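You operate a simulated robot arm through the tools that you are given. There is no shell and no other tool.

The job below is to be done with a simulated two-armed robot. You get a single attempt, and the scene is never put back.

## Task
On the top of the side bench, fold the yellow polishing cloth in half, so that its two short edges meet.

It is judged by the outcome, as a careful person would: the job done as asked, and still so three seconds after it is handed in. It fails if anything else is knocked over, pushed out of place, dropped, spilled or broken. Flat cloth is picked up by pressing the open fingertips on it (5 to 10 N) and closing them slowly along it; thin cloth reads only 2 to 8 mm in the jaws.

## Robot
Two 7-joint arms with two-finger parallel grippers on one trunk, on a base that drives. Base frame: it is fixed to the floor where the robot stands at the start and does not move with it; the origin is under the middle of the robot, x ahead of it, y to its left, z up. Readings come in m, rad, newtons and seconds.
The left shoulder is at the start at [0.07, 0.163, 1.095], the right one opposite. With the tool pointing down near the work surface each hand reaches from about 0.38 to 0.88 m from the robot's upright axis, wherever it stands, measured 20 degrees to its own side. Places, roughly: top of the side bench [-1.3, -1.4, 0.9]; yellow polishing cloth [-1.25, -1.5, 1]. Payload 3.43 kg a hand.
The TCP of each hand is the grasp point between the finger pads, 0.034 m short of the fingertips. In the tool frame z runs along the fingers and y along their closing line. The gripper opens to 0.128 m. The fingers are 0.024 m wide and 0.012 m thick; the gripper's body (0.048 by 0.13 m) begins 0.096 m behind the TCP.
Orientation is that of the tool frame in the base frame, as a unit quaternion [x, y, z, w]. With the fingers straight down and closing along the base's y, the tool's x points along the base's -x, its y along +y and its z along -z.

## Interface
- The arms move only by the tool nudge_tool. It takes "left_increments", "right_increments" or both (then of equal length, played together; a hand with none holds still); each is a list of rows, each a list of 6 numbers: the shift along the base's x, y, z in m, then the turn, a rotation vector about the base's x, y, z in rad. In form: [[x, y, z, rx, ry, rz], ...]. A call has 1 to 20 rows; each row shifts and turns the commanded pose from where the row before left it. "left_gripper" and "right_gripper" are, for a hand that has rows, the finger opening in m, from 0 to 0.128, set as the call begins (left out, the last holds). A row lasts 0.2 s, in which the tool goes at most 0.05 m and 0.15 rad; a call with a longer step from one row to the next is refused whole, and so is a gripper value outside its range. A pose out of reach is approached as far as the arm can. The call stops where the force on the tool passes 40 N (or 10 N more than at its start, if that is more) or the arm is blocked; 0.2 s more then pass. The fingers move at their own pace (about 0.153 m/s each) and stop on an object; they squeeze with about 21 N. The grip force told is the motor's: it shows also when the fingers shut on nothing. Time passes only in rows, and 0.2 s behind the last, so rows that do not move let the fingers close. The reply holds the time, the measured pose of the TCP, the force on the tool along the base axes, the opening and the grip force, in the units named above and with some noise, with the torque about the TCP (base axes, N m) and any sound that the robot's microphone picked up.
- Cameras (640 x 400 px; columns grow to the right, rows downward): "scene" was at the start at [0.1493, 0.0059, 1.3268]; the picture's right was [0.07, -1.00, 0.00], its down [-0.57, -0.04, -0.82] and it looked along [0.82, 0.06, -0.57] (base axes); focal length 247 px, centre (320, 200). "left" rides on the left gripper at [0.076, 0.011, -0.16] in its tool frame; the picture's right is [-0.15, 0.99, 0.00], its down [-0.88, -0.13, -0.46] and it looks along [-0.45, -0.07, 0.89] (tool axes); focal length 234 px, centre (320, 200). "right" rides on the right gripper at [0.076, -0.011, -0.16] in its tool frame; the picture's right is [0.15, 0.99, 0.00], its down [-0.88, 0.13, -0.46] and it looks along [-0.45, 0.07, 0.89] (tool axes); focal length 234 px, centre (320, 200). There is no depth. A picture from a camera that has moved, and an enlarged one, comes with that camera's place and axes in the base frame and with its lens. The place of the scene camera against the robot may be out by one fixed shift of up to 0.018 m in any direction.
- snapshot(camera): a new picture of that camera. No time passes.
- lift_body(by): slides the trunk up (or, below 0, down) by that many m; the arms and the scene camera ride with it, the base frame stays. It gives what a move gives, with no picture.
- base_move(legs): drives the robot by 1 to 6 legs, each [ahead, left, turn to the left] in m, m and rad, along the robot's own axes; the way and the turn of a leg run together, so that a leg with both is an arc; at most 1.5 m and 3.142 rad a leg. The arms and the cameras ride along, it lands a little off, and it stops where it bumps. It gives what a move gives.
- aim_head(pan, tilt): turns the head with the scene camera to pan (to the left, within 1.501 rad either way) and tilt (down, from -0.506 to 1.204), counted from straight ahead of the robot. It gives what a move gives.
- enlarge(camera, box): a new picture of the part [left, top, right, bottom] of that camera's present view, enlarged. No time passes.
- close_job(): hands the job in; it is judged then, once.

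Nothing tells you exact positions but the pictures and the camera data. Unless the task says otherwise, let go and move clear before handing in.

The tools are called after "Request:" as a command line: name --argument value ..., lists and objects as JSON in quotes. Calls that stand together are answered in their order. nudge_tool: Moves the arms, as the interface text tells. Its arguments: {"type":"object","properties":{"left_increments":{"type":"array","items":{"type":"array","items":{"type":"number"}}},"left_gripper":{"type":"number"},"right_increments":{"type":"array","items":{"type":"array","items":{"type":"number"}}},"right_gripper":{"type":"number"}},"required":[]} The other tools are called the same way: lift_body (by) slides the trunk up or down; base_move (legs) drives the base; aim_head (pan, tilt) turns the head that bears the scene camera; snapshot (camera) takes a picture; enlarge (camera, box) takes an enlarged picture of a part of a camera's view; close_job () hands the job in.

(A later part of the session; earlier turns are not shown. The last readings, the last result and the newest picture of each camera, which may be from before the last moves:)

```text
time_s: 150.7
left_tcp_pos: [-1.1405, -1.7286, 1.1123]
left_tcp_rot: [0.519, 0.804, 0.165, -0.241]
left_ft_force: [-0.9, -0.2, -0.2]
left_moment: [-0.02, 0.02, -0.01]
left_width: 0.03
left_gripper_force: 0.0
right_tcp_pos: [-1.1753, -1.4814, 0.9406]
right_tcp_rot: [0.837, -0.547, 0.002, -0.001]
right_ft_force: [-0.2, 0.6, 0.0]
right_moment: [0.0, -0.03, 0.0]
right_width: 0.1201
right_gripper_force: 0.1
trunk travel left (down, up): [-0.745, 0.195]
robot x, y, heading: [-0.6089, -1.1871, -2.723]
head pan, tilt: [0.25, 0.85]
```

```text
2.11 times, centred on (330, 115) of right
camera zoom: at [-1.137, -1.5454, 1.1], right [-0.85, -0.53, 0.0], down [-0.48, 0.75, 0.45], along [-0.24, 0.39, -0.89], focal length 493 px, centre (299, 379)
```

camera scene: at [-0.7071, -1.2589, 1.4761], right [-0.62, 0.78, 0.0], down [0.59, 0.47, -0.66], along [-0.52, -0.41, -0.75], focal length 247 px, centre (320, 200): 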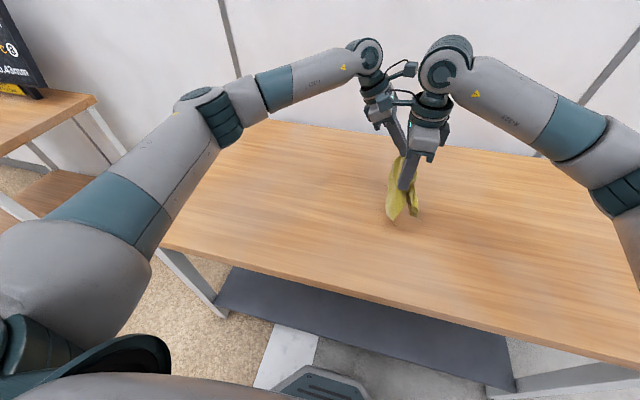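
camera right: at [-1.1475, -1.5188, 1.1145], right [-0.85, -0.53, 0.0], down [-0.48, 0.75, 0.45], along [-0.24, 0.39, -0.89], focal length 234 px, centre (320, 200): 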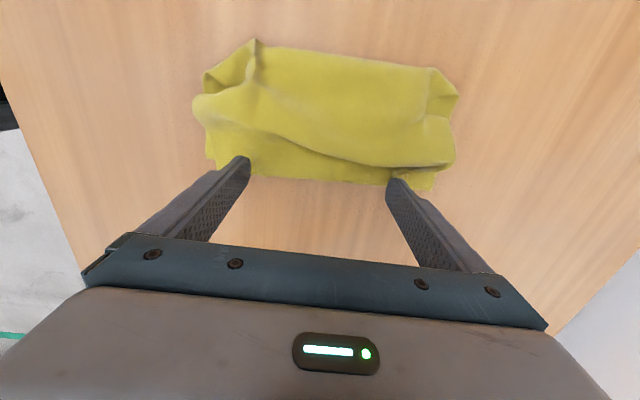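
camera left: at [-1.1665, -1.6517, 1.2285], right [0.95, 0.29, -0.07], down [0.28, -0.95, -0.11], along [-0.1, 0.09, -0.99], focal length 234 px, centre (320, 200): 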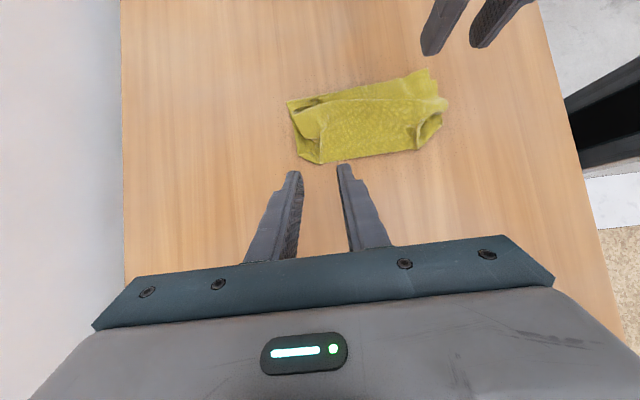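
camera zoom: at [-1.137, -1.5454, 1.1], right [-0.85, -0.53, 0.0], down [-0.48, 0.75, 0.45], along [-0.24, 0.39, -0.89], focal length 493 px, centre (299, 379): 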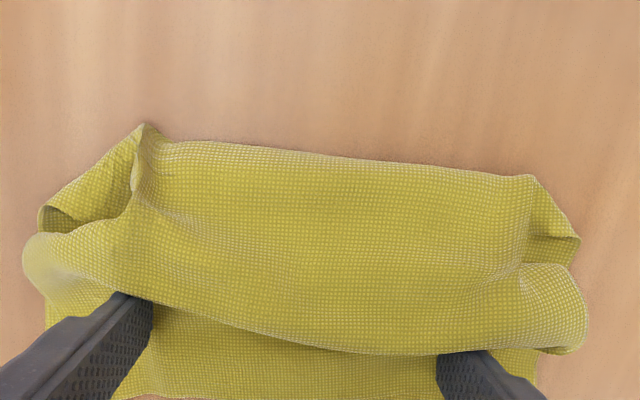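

Request:
nudge_tool --right_increments '[[0.0032, -0.0073, 0, 0, 0, 0], [0.0032, -0.0073, 0, 0, 0, 0], [0.0032, -0.0073, 0, 0, 0, 0], [0, 0, 0, 0, 0, 0]]'

Request:
enlarge --camera "right" --box '[180, 40, 480, 230]'

Request:
enlarge --camera "scene" --box '[330, 135, 430, 235]'

```text
time_s: 151.7
left_tcp_pos: [-1.1409, -1.7288, 1.1137]
left_tcp_rot: [0.518, 0.804, 0.165, -0.241]
left_ft_force: [0.4, -0.4, -0.5]
left_moment: [-0.02, -0.01, -0.02]
left_width: 0.03
left_gripper_force: 0.1
right_tcp_pos: [-1.1672, -1.5033, 0.9396]
right_tcp_rot: [0.837, -0.547, 0.002, -0.002]
right_ft_force: [-0.2, 0.4, 0.7]
right_moment: [-0.01, 0.0, -0.01]
right_width: 0.1202
right_gripper_force: 0.0
trunk travel left (down, up): [-0.745, 0.195]
robot x, y, heading: [-0.6075, -1.188, -2.716]
head pan, tilt: [0.25, 0.85]
```

```text
2.11 times, centred on (330, 135) of right
camera zoom: at [-1.1285, -1.5671, 1.1002], right [-0.85, -0.53, 0.0], down [-0.48, 0.75, 0.45], along [-0.24, 0.39, -0.89], focal length 493 px, centre (299, 337)
```

zoom: 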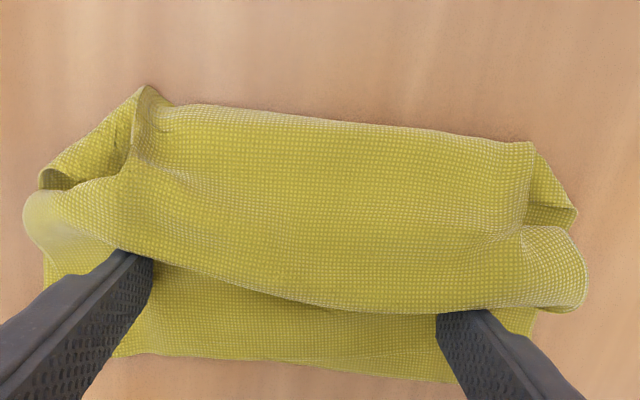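

```text
4.00 times, centred on (380, 185) of scene
camera zoom: at [-0.7065, -1.2599, 1.4761], right [-0.62, 0.78, 0.0], down [0.59, 0.47, -0.66], along [-0.52, -0.41, -0.75], focal length 990 px, centre (80, 260)
```

zoom: 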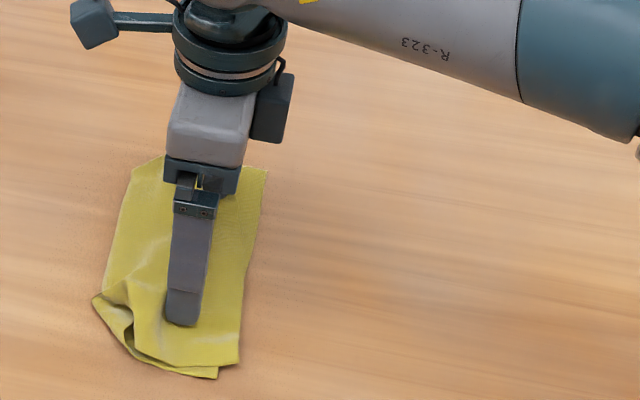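

The whole cloth slid left with the hump. I'll pin the right border (both layers) with the right hand's two fingertips, and use the left hand to draw the hump left into the crease.

Request:
nudge_tool --right_increments '[[0, 0, 0.008, 0, 0, 0], [-0.0055, 0.0126, 0.004, 0, 0, 0], [-0.0056, 0.0126, 0, 0, 0, 0], [0, 0, -0.008, 0, 0, 0], [0, 0, -0.005, 0, 0, 0], [0, 0, 0, 0, 0, 0]]'

Request:
nudge_tool --right_increments '[[0, 0, -0.002, 0, 0, 0], [0, 0, -0.001, 0, 0, 0], [0, 0, 0, 0, 0, 0], [0, 0, 0, 0, 0, 0]]'

Request:
enlarge --camera "right" --box '[180, 10, 480, 230]'

```text
time_s: 153.1
left_tcp_pos: [-1.1414, -1.7288, 1.1111]
left_tcp_rot: [0.518, 0.804, 0.164, -0.241]
left_ft_force: [0.4, 0.1, 0.5]
left_moment: [0.0, 0.03, -0.03]
left_width: 0.0301
left_gripper_force: 0.1
right_tcp_pos: [-1.178, -1.4791, 0.939]
right_tcp_rot: [0.837, -0.547, 0.001, -0.002]
right_ft_force: [0.3, -0.1, 1.1]
right_moment: [-0.02, 0.0, -0.01]
right_width: 0.1202
right_gripper_force: 0.1
trunk travel left (down, up): [-0.745, 0.195]
robot x, y, heading: [-0.6088, -1.1893, -2.716]
head pan, tilt: [0.25, 0.85]
```

```text
time_s: 154.1
left_tcp_pos: [-1.1421, -1.7303, 1.1117]
left_tcp_rot: [0.518, 0.804, 0.164, -0.241]
left_ft_force: [-0.3, 0.3, 0.4]
left_moment: [0.0, -0.01, -0.03]
left_width: 0.0299
left_gripper_force: 0.1
right_tcp_pos: [-1.1787, -1.4782, 0.9359]
right_tcp_rot: [0.838, -0.546, 0.002, -0.002]
right_ft_force: [-0.8, 0.6, -0.2]
right_moment: [0.0, -0.01, -0.01]
right_width: 0.12
right_gripper_force: 0.0
trunk travel left (down, up): [-0.745, 0.195]
robot x, y, heading: [-0.6079, -1.1903, -2.716]
head pan, tilt: [0.25, 0.85]
```

```text
1.82 times, centred on (330, 120) of right
camera zoom: at [-1.1394, -1.5418, 1.0962], right [-0.85, -0.53, 0.0], down [-0.48, 0.75, 0.45], along [-0.24, 0.39, -0.89], focal length 426 px, centre (302, 346)
```

zoom: 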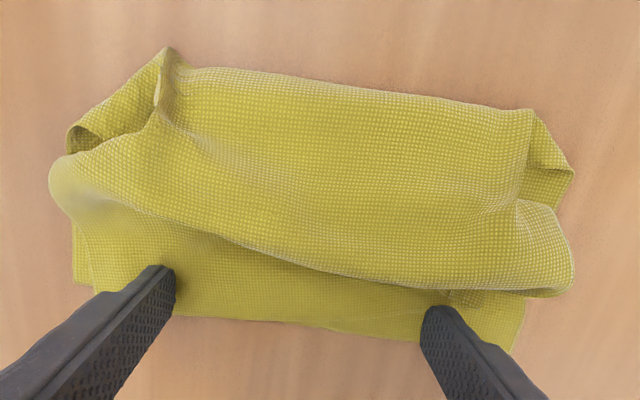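

I'll re-pose for this: the right hand leans right and pins the right border with both fingertips, leaving room for the left hand (leaning left) to pull the hump toward the crease.

Request:
nudge_tool --right_increments '[[0, 0, 0.015, 0, 0, 0], [-0.0015, 0.0035, 0.005, -0.1373, -0.0604, 0], [-0.0015, 0.0035, 0, -0.1373, -0.0604, 0], [-0.0015, 0.0035, 0, -0.1373, -0.0604, 0], [-0.0015, 0.0035, 0, -0.1373, -0.0604, 0], [0, 0, -0.01, 0, 0, 0], [0, 0, 0, 0, 0, 0]]'

Request:
nudge_tool --right_increments '[[0, 0, -0.004, 0, 0, 0], [0, 0, -0.002, 0, 0, 0], [0, 0, 0, 0, 0, 0]]'

Request:
enlarge --camera "right" --box '[180, 10, 480, 230]'

```text
time_s: 155.7
left_tcp_pos: [-1.1407, -1.7291, 1.1126]
left_tcp_rot: [0.518, 0.804, 0.165, -0.241]
left_ft_force: [0.2, -0.7, 0.9]
left_moment: [-0.03, 0.0, 0.03]
left_width: 0.03
left_gripper_force: 0.0
right_tcp_pos: [-1.1829, -1.4621, 0.9476]
right_tcp_rot: [0.799, -0.522, 0.251, 0.161]
right_ft_force: [-0.7, -0.7, -0.3]
right_moment: [0.0, 0.01, 0.0]
right_width: 0.12
right_gripper_force: 0.1
trunk travel left (down, up): [-0.745, 0.195]
robot x, y, heading: [-0.6136, -1.189, -2.72]
head pan, tilt: [0.25, 0.85]
```

```text
time_s: 156.5
left_tcp_pos: [-1.1409, -1.7301, 1.1117]
left_tcp_rot: [0.518, 0.804, 0.165, -0.242]
left_ft_force: [-0.2, 0.6, 0.3]
left_moment: [0.01, -0.03, -0.02]
left_width: 0.0301
left_gripper_force: 0.0
right_tcp_pos: [-1.1832, -1.4639, 0.9405]
right_tcp_rot: [0.801, -0.521, 0.249, 0.159]
right_ft_force: [0.1, 0.0, 0.9]
right_moment: [0.01, -0.03, -0.01]
right_width: 0.1203
right_gripper_force: 0.0
trunk travel left (down, up): [-0.745, 0.195]
robot x, y, heading: [-0.6099, -1.1925, -2.713]
head pan, tilt: [0.25, 0.85]
```

```text
1.82 times, centred on (330, 120) of right
camera zoom: at [-1.1858, -1.4325, 1.1156], right [-0.86, -0.51, 0.08], down [-0.52, 0.85, -0.12], along [0.0, -0.15, -0.99], focal length 426 px, centre (302, 346)
```

zoom: 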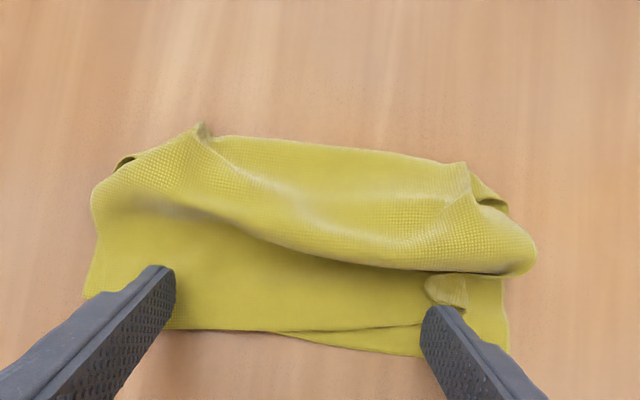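

Request:
nudge_tool --right_increments '[[0, 0, -0.002, 0, 0, 0], [0, 0, -0.0015, 0, 0, 0], [0, 0, 0, 0, 0, 0], [0, 0, 0, 0, 0, 0]]'

Request:
nudge_tool --left_increments '[[-0.005, 0.036, 0, 0, 0, 0], [-0.005, 0.036, -0.01, 0, 0, 0], [-0.005, 0.036, -0.02, 0, 0, 0], [-0.003, 0.036, -0.035, 0, 0, 0], [0, 0.01, -0.035, 0, 0, 0], [0, 0, 0, 0, 0, 0]]' --left_gripper 0.07

Request:
snapshot --camera "left"

Request:
snapshot --camera "right"

Request:
snapshot --camera "scene"

```text
time_s: 157.5
left_tcp_pos: [-1.141, -1.7292, 1.1133]
left_tcp_rot: [0.518, 0.804, 0.165, -0.241]
left_ft_force: [-0.5, -0.6, 0.3]
left_moment: [-0.01, 0.0, 0.01]
left_width: 0.0299
left_gripper_force: 0.1
right_tcp_pos: [-1.1833, -1.4637, 0.9371]
right_tcp_rot: [0.8, -0.521, 0.25, 0.159]
right_ft_force: [0.4, -0.1, -0.2]
right_moment: [-0.02, 0.01, 0.0]
right_width: 0.1203
right_gripper_force: 0.0
trunk travel left (down, up): [-0.745, 0.195]
robot x, y, heading: [-0.61, -1.1864, -2.72]
head pan, tilt: [0.25, 0.85]
```

```text
refused: row 4 steps farther than a row can; nothing moved
```

```text
taken
camera left: at [-1.1212, -1.7492, 1.2865], right [0.95, 0.29, -0.07], down [0.28, -0.95, -0.12], along [-0.1, 0.09, -0.99], focal length 234 px, centre (320, 200)
```

left: 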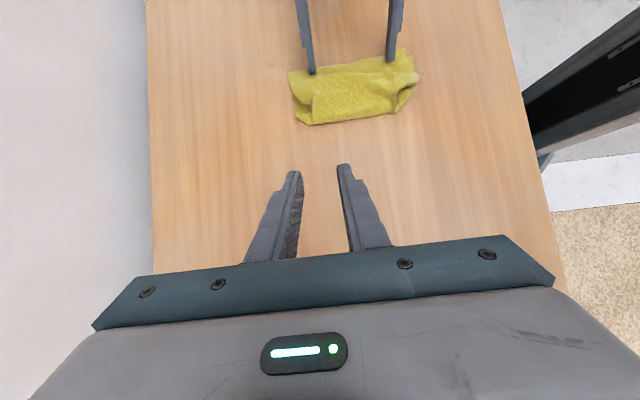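

```text
taken
camera right: at [-1.1863, -1.4325, 1.1118], right [-0.86, -0.51, 0.08], down [-0.52, 0.85, -0.12], along [0.0, -0.15, -0.99], focal length 234 px, centre (320, 200)
```

right: 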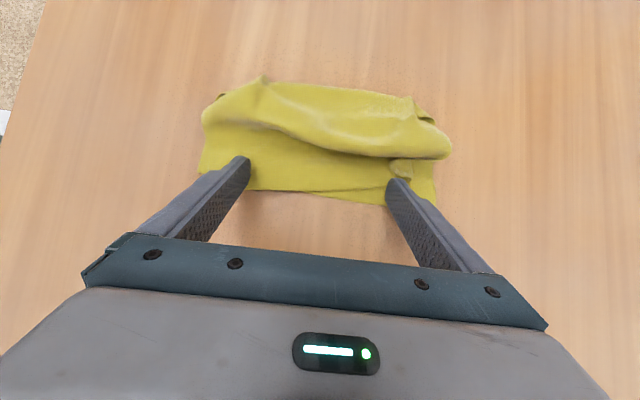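

```text
taken
camera scene: at [-0.7064, -1.2601, 1.4761], right [-0.62, 0.78, 0.0], down [0.59, 0.47, -0.66], along [-0.52, -0.41, -0.75], focal length 247 px, centre (320, 200)
```

scene: 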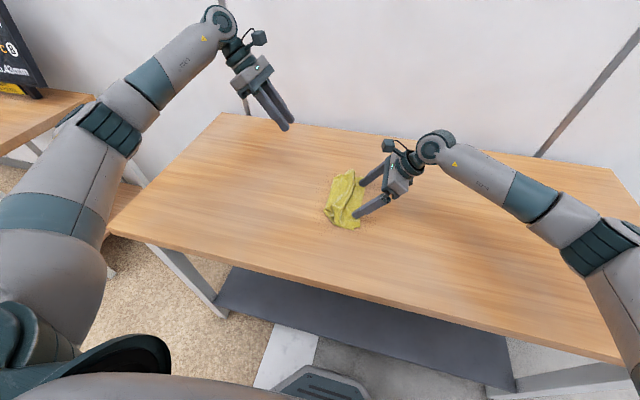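

Request:
nudge_tool --right_increments '[[0, 0, -0.002, 0, 0, 0], [0, 0, -0.001, 0, 0, 0], [0, 0, 0, 0, 0, 0], [0, 0, 0, 0, 0, 0]]'

Request:
nudge_tool --left_increments '[[-0.004, 0.0365, -0.012, 0, 0, 0], [-0.004, 0.0365, -0.012, 0, 0, 0], [-0.004, 0.0365, -0.012, 0, 0, 0], [-0.004, 0.0365, -0.012, 0, 0, 0], [-0.004, 0.0365, -0.012, 0, 0, 0], [-0.004, 0.0365, -0.012, 0, 0, 0], [0, 0, 0, 0, 0, 0]]' --left_gripper 0.07

Request:
snapshot --camera "left"

Request:
snapshot --camera "right"

Request:
snapshot --camera "scene"

```text
time_s: 158.5
left_tcp_pos: [-1.1399, -1.7297, 1.1131]
left_tcp_rot: [0.519, 0.803, 0.165, -0.241]
left_ft_force: [-0.6, 0.3, 0.0]
left_moment: [0.03, 0.01, 0.01]
left_width: 0.0299
left_gripper_force: 0.1
right_tcp_pos: [-1.1842, -1.4618, 0.9362]
right_tcp_rot: [0.8, -0.521, 0.249, 0.16]
right_ft_force: [0.8, -1.8, 8.8]
right_moment: [-0.01, -0.34, 0.0]
right_width: 0.1202
right_gripper_force: 0.2
trunk travel left (down, up): [-0.745, 0.195]
robot x, y, heading: [-0.609, -1.1875, -2.712]
head pan, tilt: [0.25, 0.85]
```

```text
time_s: 160.1
left_tcp_pos: [-1.1646, -1.5115, 1.0402]
left_tcp_rot: [0.519, 0.803, 0.164, -0.242]
left_ft_force: [0.1, 0.2, 0.0]
left_moment: [0.02, 0.02, -0.02]
left_width: 0.0701
left_gripper_force: 0.1
right_tcp_pos: [-1.1836, -1.4625, 0.9358]
right_tcp_rot: [0.8, -0.522, 0.249, 0.162]
right_ft_force: [-1.8, -1.8, 16.1]
right_moment: [0.02, -0.5, -0.02]
right_width: 0.12
right_gripper_force: 0.0
trunk travel left (down, up): [-0.745, 0.195]
robot x, y, heading: [-0.6095, -1.1883, -2.713]
head pan, tilt: [0.25, 0.85]
```

```text
taken
camera left: at [-1.1448, -1.5305, 1.2151], right [0.95, 0.29, -0.07], down [0.29, -0.95, -0.12], along [-0.1, 0.09, -0.99], focal length 234 px, centre (320, 200)
```

left: 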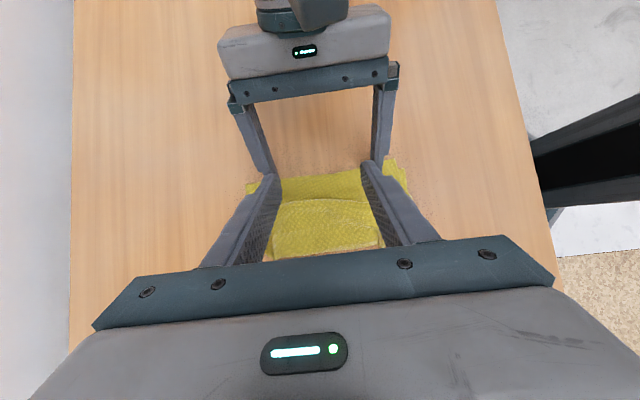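

```text
taken
camera right: at [-1.186, -1.4316, 1.1102], right [-0.86, -0.51, 0.08], down [-0.52, 0.85, -0.12], along [-0.01, -0.15, -0.99], focal length 234 px, centre (320, 200)
```

right: 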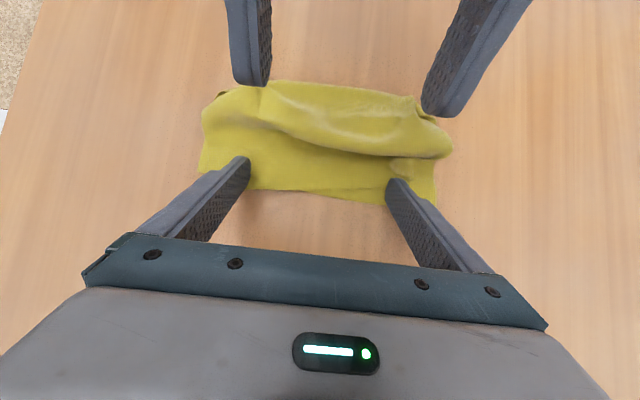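

```text
taken
camera scene: at [-0.7044, -1.26, 1.4764], right [-0.62, 0.78, 0.0], down [0.59, 0.47, -0.66], along [-0.52, -0.41, -0.75], focal length 247 px, centre (320, 200)
```

scene: 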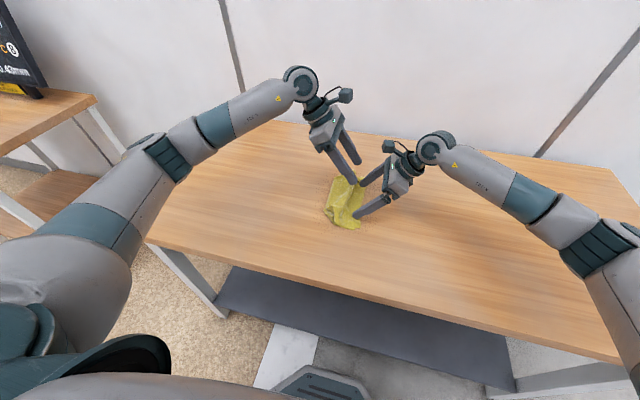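

Both hands now face each other nicely over the cloth. I'll lower the left fingertips into the gap just right of the hump.

Request:
nudge_tool --left_increments '[[-0.0028, 0.0064, -0.03, 0, 0, 0], [-0.0028, 0.0064, -0.03, 0, 0, 0], [0, 0, -0.025, 0, 0, 0], [0, 0, -0.01, 0, 0, 0], [0, 0, 0, 0, 0, 0]]'

Request:
enlarge --camera "left" --box '[200, 120, 460, 280]'

Request:
enlarge --camera "right" --box '[180, 30, 480, 220]'

```text
time_s: 161.3
left_tcp_pos: [-1.171, -1.4968, 0.9454]
left_tcp_rot: [0.519, 0.803, 0.164, -0.242]
left_ft_force: [-0.6, -0.5, -0.1]
left_moment: [0.01, -0.01, -0.01]
left_width: 0.0699
left_gripper_force: 0.1
right_tcp_pos: [-1.183, -1.4614, 0.9361]
right_tcp_rot: [0.801, -0.521, 0.249, 0.161]
right_ft_force: [-2.4, -2.0, 17.7]
right_moment: [-0.02, -0.48, -0.12]
right_width: 0.1195
right_gripper_force: 0.1
trunk travel left (down, up): [-0.745, 0.195]
robot x, y, heading: [-0.6092, -1.1878, -2.714]
head pan, tilt: [0.25, 0.85]
```

```text
2.46 times, centred on (330, 200) of left
camera zoom: at [-1.152, -1.5167, 1.1191], right [0.95, 0.29, -0.07], down [0.28, -0.95, -0.12], along [-0.1, 0.09, -0.99], focal length 576 px, centre (295, 200)
```

zoom: 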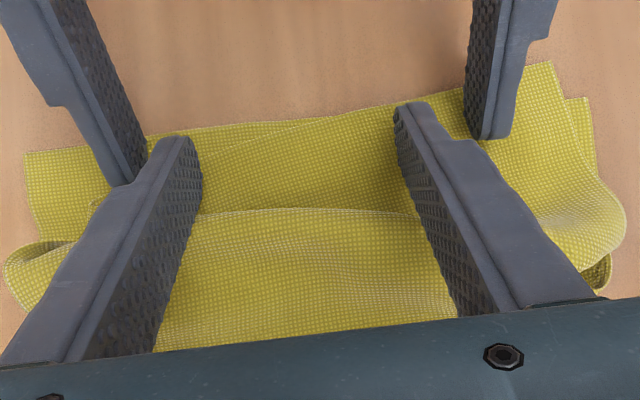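

```text
2.11 times, centred on (330, 125) of right
camera zoom: at [-1.186, -1.4313, 1.1101], right [-0.86, -0.51, 0.08], down [-0.52, 0.85, -0.12], along [-0.01, -0.15, -0.99], focal length 493 px, centre (299, 358)
```

zoom: 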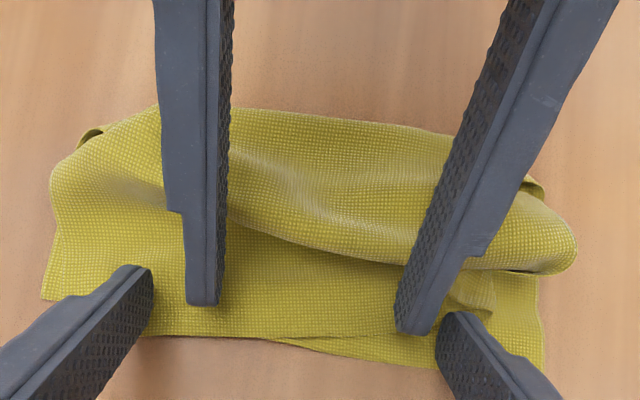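

The left fingertips are past the hump, over the flat border, with the right hand pinning it. I'll lower slightly and pull the hump left.

Request:
nudge_tool --left_increments '[[0, 0, -0.003, 0, 0, 0], [0.0032, -0.0073, 0, 0, 0, 0], [0.0032, -0.0073, 0, 0, 0, 0], [0.0032, -0.0073, 0, 0, 0, 0], [0.0032, -0.0073, 0, 0, 0, 0], [0, 0, 0, 0, 0, 0]]'

Request:
enlarge --camera "left" --box '[200, 120, 460, 280]'

Request:
enlarge --camera "right" --box '[180, 30, 480, 220]'

```text
time_s: 162.7
left_tcp_pos: [-1.1576, -1.5271, 0.9418]
left_tcp_rot: [0.518, 0.804, 0.163, -0.242]
left_ft_force: [0.2, -0.2, 0.3]
left_moment: [0.02, 0.01, 0.01]
left_width: 0.0699
left_gripper_force: 0.0
right_tcp_pos: [-1.1828, -1.4626, 0.9362]
right_tcp_rot: [0.8, -0.521, 0.25, 0.161]
right_ft_force: [-2.1, -1.9, 18.9]
right_moment: [-0.01, -0.51, -0.14]
right_width: 0.1197
right_gripper_force: 0.1
trunk travel left (down, up): [-0.745, 0.195]
robot x, y, heading: [-0.6122, -1.1865, -2.719]
head pan, tilt: [0.25, 0.85]
```

```text
2.46 times, centred on (330, 200) of left
camera zoom: at [-1.1378, -1.5459, 1.1168], right [0.95, 0.29, -0.07], down [0.28, -0.95, -0.12], along [-0.1, 0.09, -0.99], focal length 576 px, centre (295, 200)
```

zoom: 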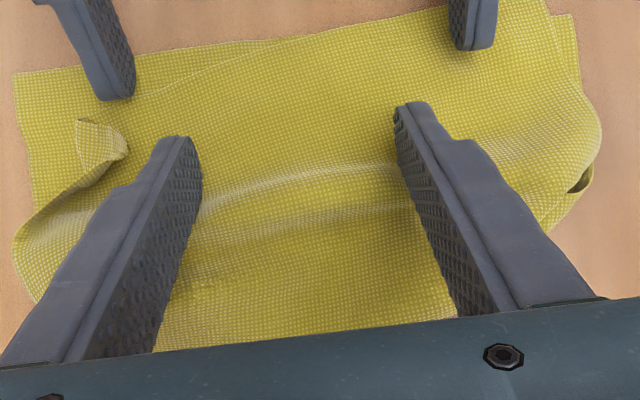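

```text
2.11 times, centred on (330, 125) of right
camera zoom: at [-1.186, -1.4313, 1.1101], right [-0.86, -0.51, 0.08], down [-0.52, 0.85, -0.12], along [-0.01, -0.15, -0.99], focal length 493 px, centre (299, 358)
```

zoom: 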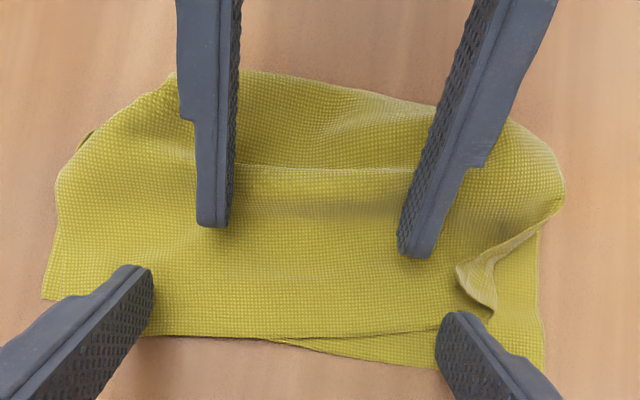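

That works: the hump is moving left and the crease is extending. I'll keep pulling.

Request:
nudge_tool --left_increments '[[0.0032, -0.0073, 0, 0, 0, 0], [0.0032, -0.0073, 0, 0, 0, 0], [0.0032, -0.0073, 0, 0, 0, 0], [0.0032, -0.0073, 0, 0, 0, 0], [0, 0, 0, 0, 0, 0]]'

Request:
enlarge --camera "left" --box '[200, 100, 460, 280]'

Request:
enlarge --camera "right" --box '[180, 10, 480, 220]'

```text
time_s: 163.9
left_tcp_pos: [-1.1443, -1.5566, 0.9423]
left_tcp_rot: [0.519, 0.804, 0.164, -0.242]
left_ft_force: [0.5, 0.7, -1.3]
left_moment: [-0.02, 0.02, 0.0]
left_width: 0.0699
left_gripper_force: 0.0
right_tcp_pos: [-1.1823, -1.4617, 0.9347]
right_tcp_rot: [0.8, -0.521, 0.249, 0.161]
right_ft_force: [-2.6, -1.9, 20.0]
right_moment: [-0.05, -0.49, -0.14]
right_width: 0.1195
right_gripper_force: 0.2
trunk travel left (down, up): [-0.745, 0.195]
robot x, y, heading: [-0.6093, -1.1879, -2.712]
head pan, tilt: [0.25, 0.85]
```

```text
2.22 times, centred on (330, 190) of left
camera zoom: at [-1.1249, -1.5752, 1.1166], right [0.95, 0.29, -0.07], down [0.28, -0.95, -0.12], along [-0.1, 0.09, -0.99], focal length 520 px, centre (298, 222)
```

zoom: 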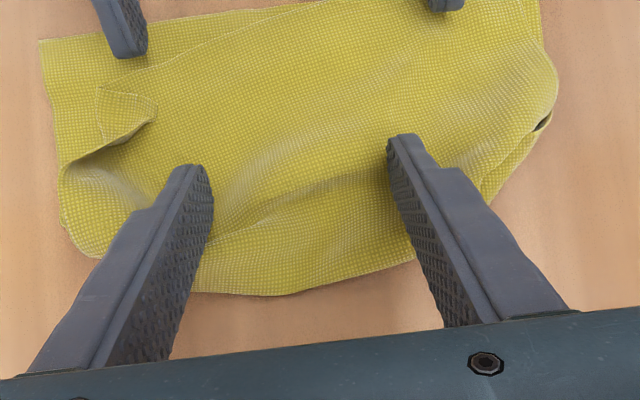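

```text
1.90 times, centred on (330, 115) of right
camera zoom: at [-1.186, -1.4313, 1.1101], right [-0.86, -0.51, 0.08], down [-0.52, 0.85, -0.12], along [-0.01, -0.15, -0.99], focal length 446 px, centre (301, 362)
```

zoom: 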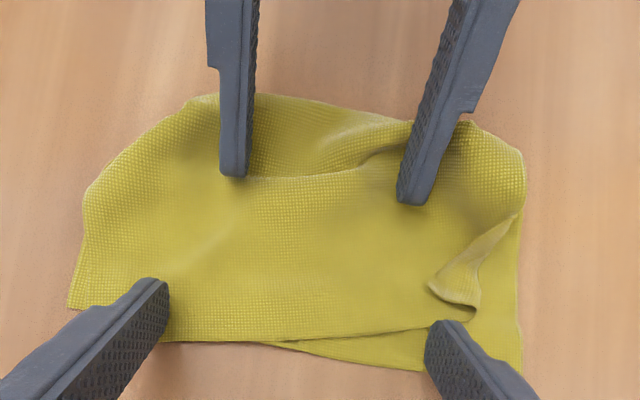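

The crease is now nearly where it should be in the middle (about 13 cm from the edges). I'll lift the left fingers, widen them, and repeat the pull nearer the two ends to square the crease corners.

Request:
nudge_tool --left_increments '[[0, 0, 0.012, 0, 0, 0], [0, 0, 0.018, 0, 0, 0], [-0.0056, 0.0128, 0, 0, 0, 0], [-0.0056, 0.0128, 0, 0, 0, 0], [0, 0, -0.018, 0, 0, 0], [0, 0, -0.012, 0, 0, 0], [0, 0, 0, 0, 0, 0]]' --left_gripper 0.128

Request:
enlarge --camera "left" --box '[180, 80, 480, 280]'

Request:
enlarge --camera "right" --box '[180, 10, 480, 220]'

```text
time_s: 165.5
left_tcp_pos: [-1.1573, -1.5301, 0.9423]
left_tcp_rot: [0.519, 0.804, 0.163, -0.241]
left_ft_force: [0.1, 0.0, 0.1]
left_moment: [-0.01, 0.02, 0.01]
left_width: 0.1278
left_gripper_force: 0.0
right_tcp_pos: [-1.1829, -1.4613, 0.9359]
right_tcp_rot: [0.8, -0.521, 0.25, 0.16]
right_ft_force: [-1.7, -2.3, 19.8]
right_moment: [-0.06, -0.52, -0.06]
right_width: 0.1192
right_gripper_force: 0.1
trunk travel left (down, up): [-0.745, 0.195]
robot x, y, heading: [-0.6105, -1.1894, -2.716]
head pan, tilt: [0.25, 0.85]
```

```text
2.00 times, centred on (330, 180) of left
camera zoom: at [-1.1364, -1.5497, 1.116], right [0.95, 0.29, -0.07], down [0.28, -0.95, -0.12], along [-0.1, 0.09, -0.99], focal length 468 px, centre (300, 240)
```

zoom: 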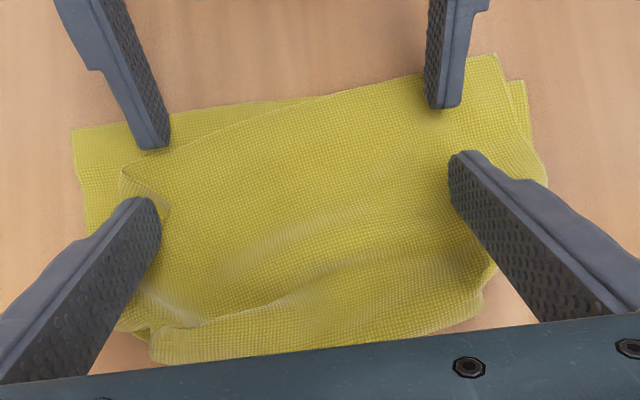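

```text
1.90 times, centred on (330, 115) of right
camera zoom: at [-1.1858, -1.4313, 1.1101], right [-0.86, -0.51, 0.08], down [-0.52, 0.85, -0.12], along [-0.01, -0.15, -0.99], focal length 446 px, centre (301, 362)
```

zoom: 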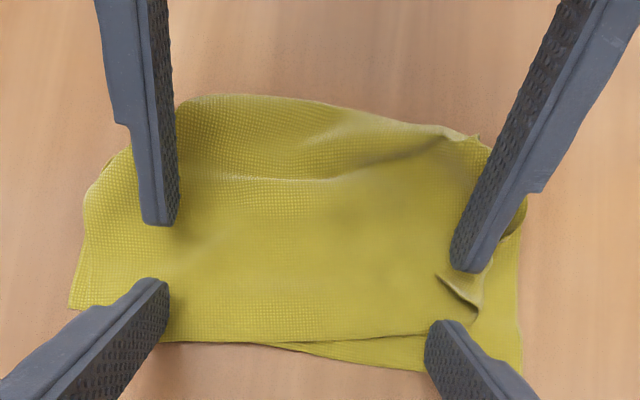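

Request:
nudge_tool --left_increments '[[0.0032, -0.0073, 0, 0, 0, 0], [0.0032, -0.0073, 0, 0, 0, 0], [0.0032, -0.0073, 0, 0, 0, 0], [0.0032, -0.0073, 0, 0, 0, 0], [0, 0, 0, 0, 0, 0]]'

Request:
enlarge --camera "left" --box '[180, 80, 480, 280]'

Request:
enlarge --camera "right" --box '[180, 10, 480, 220]'

```text
time_s: 166.7
left_tcp_pos: [-1.1433, -1.5582, 0.9427]
left_tcp_rot: [0.519, 0.804, 0.164, -0.242]
left_ft_force: [0.3, -1.2, 0.0]
left_moment: [0.05, -0.01, 0.02]
left_width: 0.1282
left_gripper_force: 0.1
right_tcp_pos: [-1.1836, -1.4625, 0.9353]
right_tcp_rot: [0.8, -0.522, 0.249, 0.161]
right_ft_force: [-2.2, -2.3, 20.7]
right_moment: [-0.03, -0.51, -0.05]
right_width: 0.1192
right_gripper_force: 0.1
trunk travel left (down, up): [-0.745, 0.195]
robot x, y, heading: [-0.6123, -1.1914, -2.719]
head pan, tilt: [0.25, 0.85]
```

```text
2.00 times, centred on (330, 180) of left
camera zoom: at [-1.1232, -1.5782, 1.1163], right [0.95, 0.29, -0.07], down [0.28, -0.95, -0.12], along [-0.1, 0.09, -0.99], focal length 468 px, centre (300, 240)
```

zoom: 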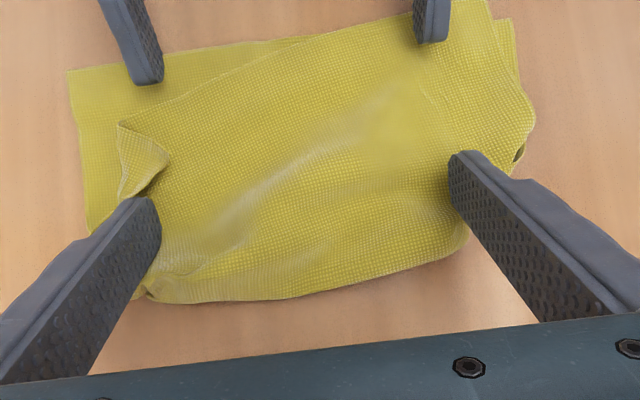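

```text
1.90 times, centred on (330, 115) of right
camera zoom: at [-1.1858, -1.4313, 1.1101], right [-0.86, -0.51, 0.08], down [-0.52, 0.85, -0.12], along [-0.01, -0.15, -0.99], focal length 446 px, centre (301, 362)
```

zoom: 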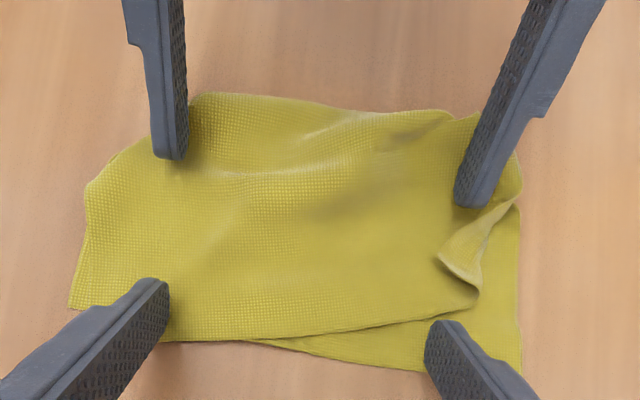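

The crease is nearly straight now. One flaw remains at the far right: the top layer's corner is dog-eared. I'll zoom in on it to see how it's folded.

Request:
enlarge --camera "left" --box '[205, 100, 305, 180]'

Request:
enlarge --camera "right" --box '[370, 90, 450, 220]'

```text
5.00 times, centred on (255, 140) of left
camera zoom: at [-1.1232, -1.5782, 1.1163], right [0.95, 0.29, -0.07], down [0.28, -0.95, -0.12], along [-0.1, 0.09, -0.99], focal length 1171 px, centre (645, 500)
```

zoom: 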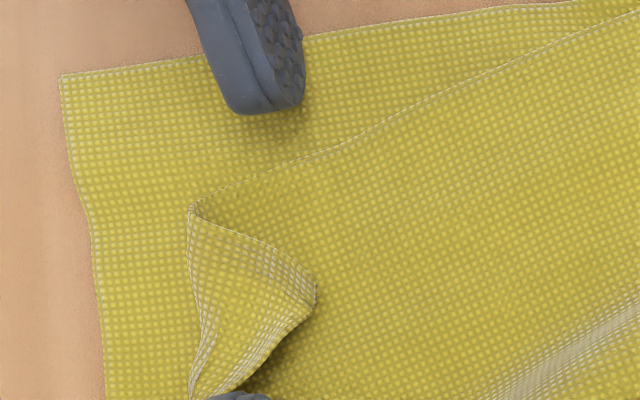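

```text
3.08 times, centred on (410, 155) of right
camera zoom: at [-1.1858, -1.4313, 1.1101], right [-0.86, -0.51, 0.08], down [-0.52, 0.85, -0.12], along [-0.01, -0.15, -0.99], focal length 720 px, centre (43, 338)
```

zoom: 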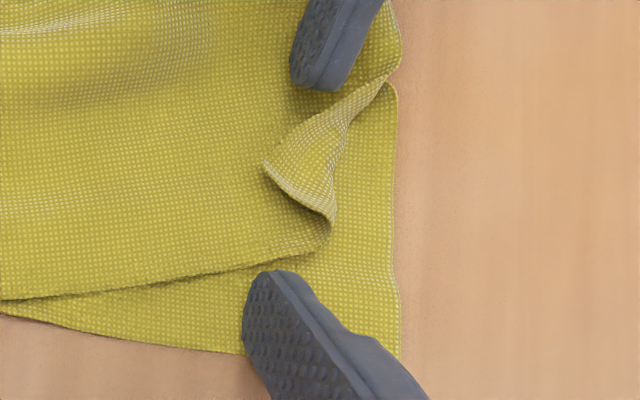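

The far-right corner of the top layer is folded back by about 2 cm, with its tip raised. I'll close the left gripper and push that tip outward (away from me) to flip it open.

Request:
nudge_tool --left_increments '[[0, 0, 0.015, 0, 0, 0], [0, 0, 0.02, 0, 0, 0], [-0.013, 0.0036, 0, 0, 0, 0], [-0.013, 0.0036, 0, 0, 0, 0], [-0.013, 0.0036, 0, 0, 0, 0], [-0.013, 0.0036, 0, 0, 0, 0], [0, 0, 0, 0, 0, 0]]' --left_gripper 0.0

Request:
nudge_tool --left_increments '[[0, 0, -0.02, 0, 0, 0], [0, 0, -0.012, 0, 0, 0], [0, 0, -0.004, 0, 0, 0], [0, 0, 0, 0, 0, 0]]'

Request:
enlarge --camera "right" --box '[340, 60, 460, 220]'

Request:
enlarge --camera "left" --box '[220, 80, 420, 220]'

```text
time_s: 168.3
left_tcp_pos: [-1.1951, -1.5451, 0.9769]
left_tcp_rot: [0.518, 0.804, 0.164, -0.242]
left_ft_force: [0.2, -0.5, 0.7]
left_moment: [-0.05, 0.01, -0.01]
left_width: 0.0
left_gripper_force: 20.7
right_tcp_pos: [-1.1833, -1.4623, 0.9365]
right_tcp_rot: [0.8, -0.522, 0.249, 0.161]
right_ft_force: [-1.4, -0.6, 19.7]
right_moment: [0.01, -0.53, -0.06]
right_width: 0.1195
right_gripper_force: 0.1
trunk travel left (down, up): [-0.745, 0.195]
robot x, y, heading: [-0.61, -1.1887, -2.722]
head pan, tilt: [0.25, 0.85]
```

```text
time_s: 169.3
left_tcp_pos: [-1.1962, -1.5452, 0.9401]
left_tcp_rot: [0.519, 0.803, 0.165, -0.242]
left_ft_force: [-0.6, -0.7, 0.4]
left_moment: [-0.02, 0.0, -0.01]
left_width: 0.0001
left_gripper_force: 21.4
right_tcp_pos: [-1.1826, -1.4622, 0.9357]
right_tcp_rot: [0.8, -0.521, 0.249, 0.161]
right_ft_force: [-0.7, -2.3, 19.2]
right_moment: [-0.04, -0.51, -0.1]
right_width: 0.1189
right_gripper_force: 0.2
trunk travel left (down, up): [-0.745, 0.195]
robot x, y, heading: [-0.6115, -1.1929, -2.719]
head pan, tilt: [0.25, 0.85]
```

```text
2.50 times, centred on (400, 140) of right
camera zoom: at [-1.1858, -1.4313, 1.1101], right [-0.86, -0.51, 0.08], down [-0.52, 0.85, -0.12], along [-0.01, -0.15, -0.99], focal length 585 px, centre (120, 350)
```

zoom: 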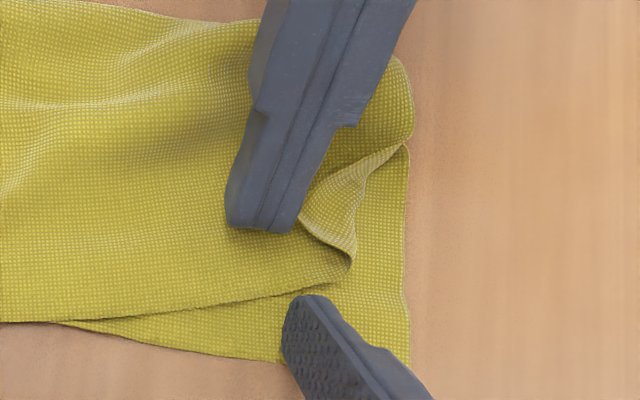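

```text
2.86 times, centred on (320, 150) of left
camera zoom: at [-1.1755, -1.5639, 1.1147], right [0.95, 0.29, -0.07], down [0.28, -0.95, -0.12], along [-0.1, 0.09, -0.99], focal length 669 px, centre (320, 343)
```

zoom: 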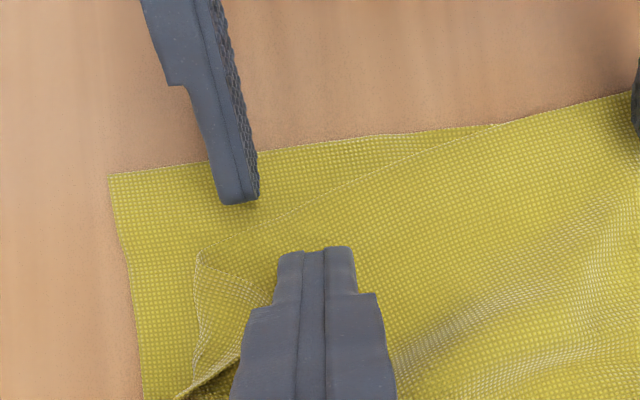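

The closed fingertips stand right beside the raised tip. I'll push outward 5 cm.

Request:
nudge_tool --left_increments '[[-0.0092, -0.004, 0, 0, 0, 0], [-0.0092, -0.004, 0, 0, 0, 0], [-0.0092, -0.004, 0, 0, 0, 0], [0, 0, 0, 0, 0, 0]]'

Request:
enlarge --camera "right" --box '[340, 60, 460, 220]'

Request:
enlarge --camera "left" --box '[220, 80, 420, 220]'

```text
time_s: 170.3
left_tcp_pos: [-1.224, -1.5571, 0.9405]
left_tcp_rot: [0.519, 0.803, 0.165, -0.242]
left_ft_force: [0.8, 0.0, 0.4]
left_moment: [0.0, 0.03, -0.04]
left_width: 0.0
left_gripper_force: 21.2
right_tcp_pos: [-1.1826, -1.4617, 0.9356]
right_tcp_rot: [0.8, -0.522, 0.249, 0.161]
right_ft_force: [-1.4, -1.2, 19.6]
right_moment: [-0.01, -0.52, -0.08]
right_width: 0.1196
right_gripper_force: 0.1
trunk travel left (down, up): [-0.745, 0.195]
robot x, y, heading: [-0.6112, -1.19, -2.718]
head pan, tilt: [0.25, 0.85]
```

```text
2.50 times, centred on (400, 140) of right
camera zoom: at [-1.1857, -1.4313, 1.1101], right [-0.86, -0.51, 0.08], down [-0.52, 0.85, -0.12], along [-0.01, -0.15, -0.99], focal length 585 px, centre (120, 350)
```

zoom: 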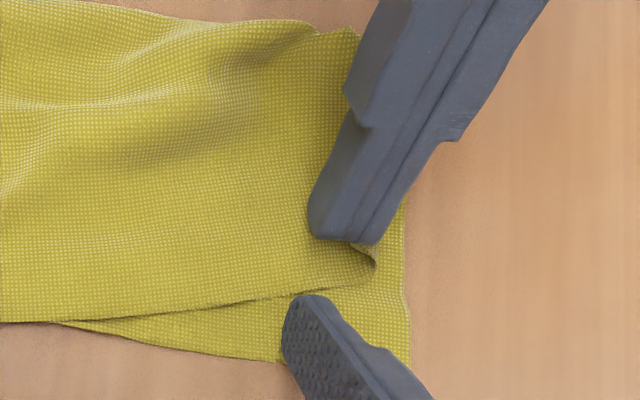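

```text
2.86 times, centred on (320, 150) of left
camera zoom: at [-1.2035, -1.5763, 1.1155], right [0.95, 0.29, -0.07], down [0.28, -0.95, -0.12], along [-0.1, 0.09, -0.99], focal length 669 px, centre (320, 343)
```

zoom: 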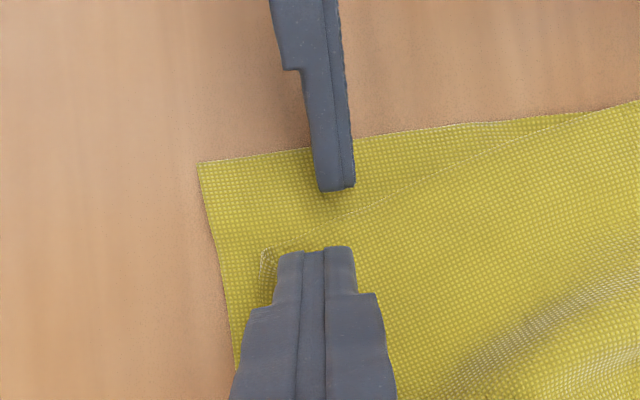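

The flap is unrolling outward beautifully. I'll push a little further.

Request:
nudge_tool --left_increments '[[-0.0092, -0.004, 0, 0, 0, 0], [-0.0092, -0.004, 0, 0, 0, 0], [0, 0, 0, 0, 0, 0], [0, 0, 0.03, 0, 0, 0], [0, 0, 0.03, 0, 0, 0]]'

Request:
enlarge --camera "right" --box '[180, 10, 480, 220]'

Request:
enlarge --camera "left" --box '[220, 80, 480, 240]'

```text
time_s: 171.5
left_tcp_pos: [-1.2401, -1.563, 1.0013]
left_tcp_rot: [0.518, 0.804, 0.163, -0.241]
left_ft_force: [-0.1, 0.5, 0.3]
left_moment: [0.01, 0.02, 0.01]
left_width: 0.0001
left_gripper_force: 21.1
right_tcp_pos: [-1.1829, -1.4616, 0.9354]
right_tcp_rot: [0.8, -0.521, 0.248, 0.161]
right_ft_force: [-1.7, -0.8, 20.2]
right_moment: [0.03, -0.56, -0.09]
right_width: 0.1192
right_gripper_force: 0.2
trunk travel left (down, up): [-0.745, 0.195]
robot x, y, heading: [-0.6092, -1.187, -2.719]
head pan, tilt: [0.25, 0.85]
```

```text
1.90 times, centred on (330, 115) of right
camera zoom: at [-1.1857, -1.4313, 1.1101], right [-0.86, -0.51, 0.08], down [-0.52, 0.85, -0.12], along [-0.01, -0.15, -0.99], focal length 446 px, centre (301, 362)
```

zoom: 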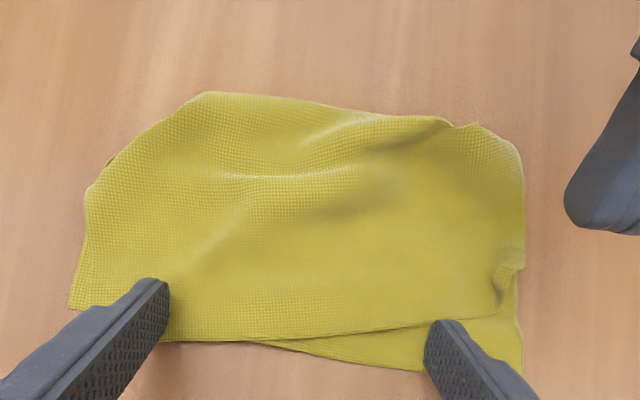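

```text
2.46 times, centred on (350, 160) of left
camera zoom: at [-1.2205, -1.5835, 1.1757], right [0.95, 0.29, -0.07], down [0.28, -0.95, -0.12], along [-0.1, 0.09, -0.99], focal length 576 px, centre (246, 298)
```

zoom: 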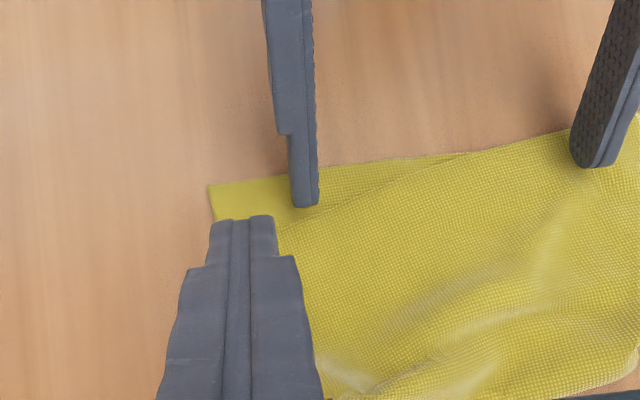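

The dog-ear is gone and the far edges line up. Now the top layer's right edge is about 3 cm short of the lower edge at the far end and about 1 cm past it at the near end. With the lower layer pinned by the right hand, I'll press the left fingertips lightly on the top layer near the far-right corner and slide it right.

Request:
nudge_tool --left_increments '[[0.0006, 0.0034, 0, -0.107, -0.047, 0], [0.0006, 0.0034, 0, -0.107, -0.047, 0], [0.0006, 0.0034, -0.01, -0.107, -0.047, 0], [0, 0, -0.025, 0, 0, 0], [0, 0, -0.02, 0, 0, 0], [0, 0, 0, 0, 0, 0]]'

Request:
enlarge --camera "right" --box '[340, 60, 460, 220]'

Request:
enlarge --camera "left" --box '[220, 80, 420, 240]'

```text
time_s: 172.9
left_tcp_pos: [-1.2395, -1.5534, 0.9466]
left_tcp_rot: [0.538, 0.834, 0.069, -0.099]
left_ft_force: [-1.0, -0.5, -1.2]
left_moment: [0.01, -0.04, 0.01]
left_width: 0.0
left_gripper_force: 21.2
right_tcp_pos: [-1.1822, -1.4612, 0.9357]
right_tcp_rot: [0.8, -0.522, 0.249, 0.162]
right_ft_force: [-1.3, -0.7, 19.1]
right_moment: [0.04, -0.5, 0.06]
right_width: 0.1191
right_gripper_force: 0.2
trunk travel left (down, up): [-0.745, 0.195]
robot x, y, heading: [-0.6113, -1.1912, -2.717]
head pan, tilt: [0.25, 0.85]
```

```text
2.50 times, centred on (400, 140) of right
camera zoom: at [-1.1857, -1.4311, 1.1101], right [-0.86, -0.51, 0.08], down [-0.52, 0.85, -0.12], along [-0.01, -0.15, -0.99], focal length 585 px, centre (120, 350)
```

zoom: 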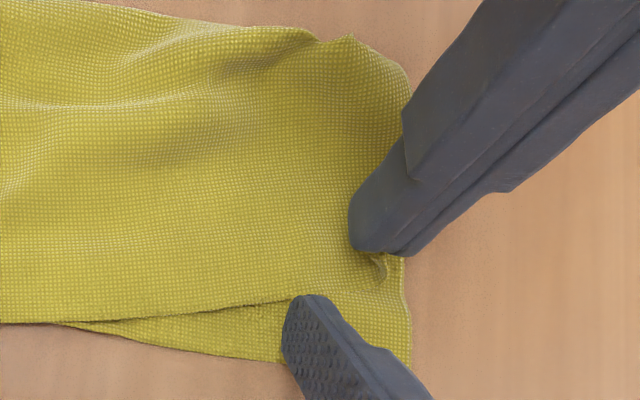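

```text
2.50 times, centred on (320, 160) of left
camera zoom: at [-1.2449, -1.5162, 1.1193], right [0.96, 0.28, -0.03], down [0.28, -0.93, 0.23], along [0.04, -0.23, -0.97], focal length 585 px, centre (320, 300)
```

zoom: 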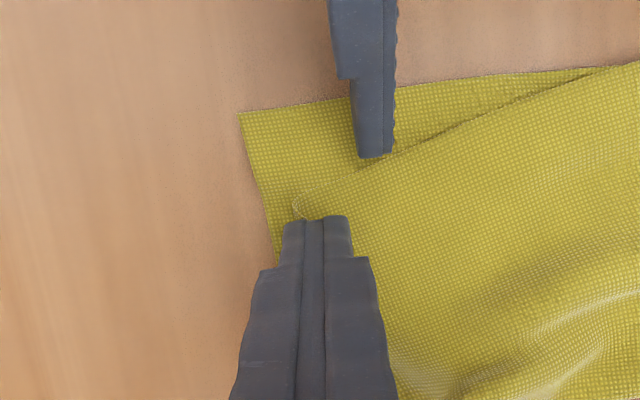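

Request:
nudge_tool --left_increments '[[0.0054, -0.0003, 0, 0, 0, 0], [0.0054, -0.0003, -0.003, 0, 0, 0], [0, 0, -0.003, 0, 0, 0], [0, 0, -0.001, 0, 0, 0], [0, 0, 0, 0, 0, 0]]'

Request:
nudge_tool --left_increments '[[0, 0, -0.001, 0, 0, 0], [0, 0, -0.0005, 0, 0, 0], [0, 0, 0, 0, 0, 0], [0, 0, 0, 0, 0, 0]]'

```text
time_s: 174.1
left_tcp_pos: [-1.2282, -1.5547, 0.9384]
left_tcp_rot: [0.537, 0.835, 0.069, -0.099]
left_ft_force: [1.0, -0.2, 0.7]
left_moment: [-0.04, -0.03, -0.03]
left_width: 0.0
left_gripper_force: 21.4
right_tcp_pos: [-1.1833, -1.4625, 0.9372]
right_tcp_rot: [0.8, -0.521, 0.25, 0.161]
right_ft_force: [-0.6, -0.3, 18.1]
right_moment: [0.05, -0.48, 0.06]
right_width: 0.1195
right_gripper_force: 0.1
trunk travel left (down, up): [-0.745, 0.195]
robot x, y, heading: [-0.6141, -1.1907, -2.721]
head pan, tilt: [0.25, 0.85]
```

```text
time_s: 175.1
left_tcp_pos: [-1.2297, -1.5543, 0.938]
left_tcp_rot: [0.538, 0.834, 0.07, -0.099]
left_ft_force: [0.2, -0.6, 0.6]
left_moment: [0.01, -0.02, 0.02]
left_width: 0.0002
left_gripper_force: 21.0
right_tcp_pos: [-1.1837, -1.4619, 0.9354]
right_tcp_rot: [0.801, -0.521, 0.249, 0.16]
right_ft_force: [-0.1, 0.1, 18.5]
right_moment: [0.02, -0.47, 0.02]
right_width: 0.1192
right_gripper_force: 0.1
trunk travel left (down, up): [-0.745, 0.195]
robot x, y, heading: [-0.6124, -1.1885, -2.713]
head pan, tilt: [0.25, 0.85]
```

Request:
nudge_tool --left_increments '[[0, 0, -0.0012, 0, 0, 0], [0, 0, 0, 0, 0, 0], [0, 0, 0, 0, 0, 0]]'

```text
time_s: 175.9
left_tcp_pos: [-1.2294, -1.5553, 0.937]
left_tcp_rot: [0.537, 0.835, 0.068, -0.1]
left_ft_force: [1.0, -0.6, 5.3]
left_moment: [-0.02, -0.03, 0.0]
left_width: 0.0
left_gripper_force: 20.9
right_tcp_pos: [-1.1829, -1.4612, 0.935]
right_tcp_rot: [0.801, -0.521, 0.249, 0.161]
right_ft_force: [-1.2, -1.1, 16.4]
right_moment: [0.0, -0.44, -0.03]
right_width: 0.1197
right_gripper_force: 0.1
trunk travel left (down, up): [-0.745, 0.195]
robot x, y, heading: [-0.6078, -1.1898, -2.717]
head pan, tilt: [0.25, 0.85]
```

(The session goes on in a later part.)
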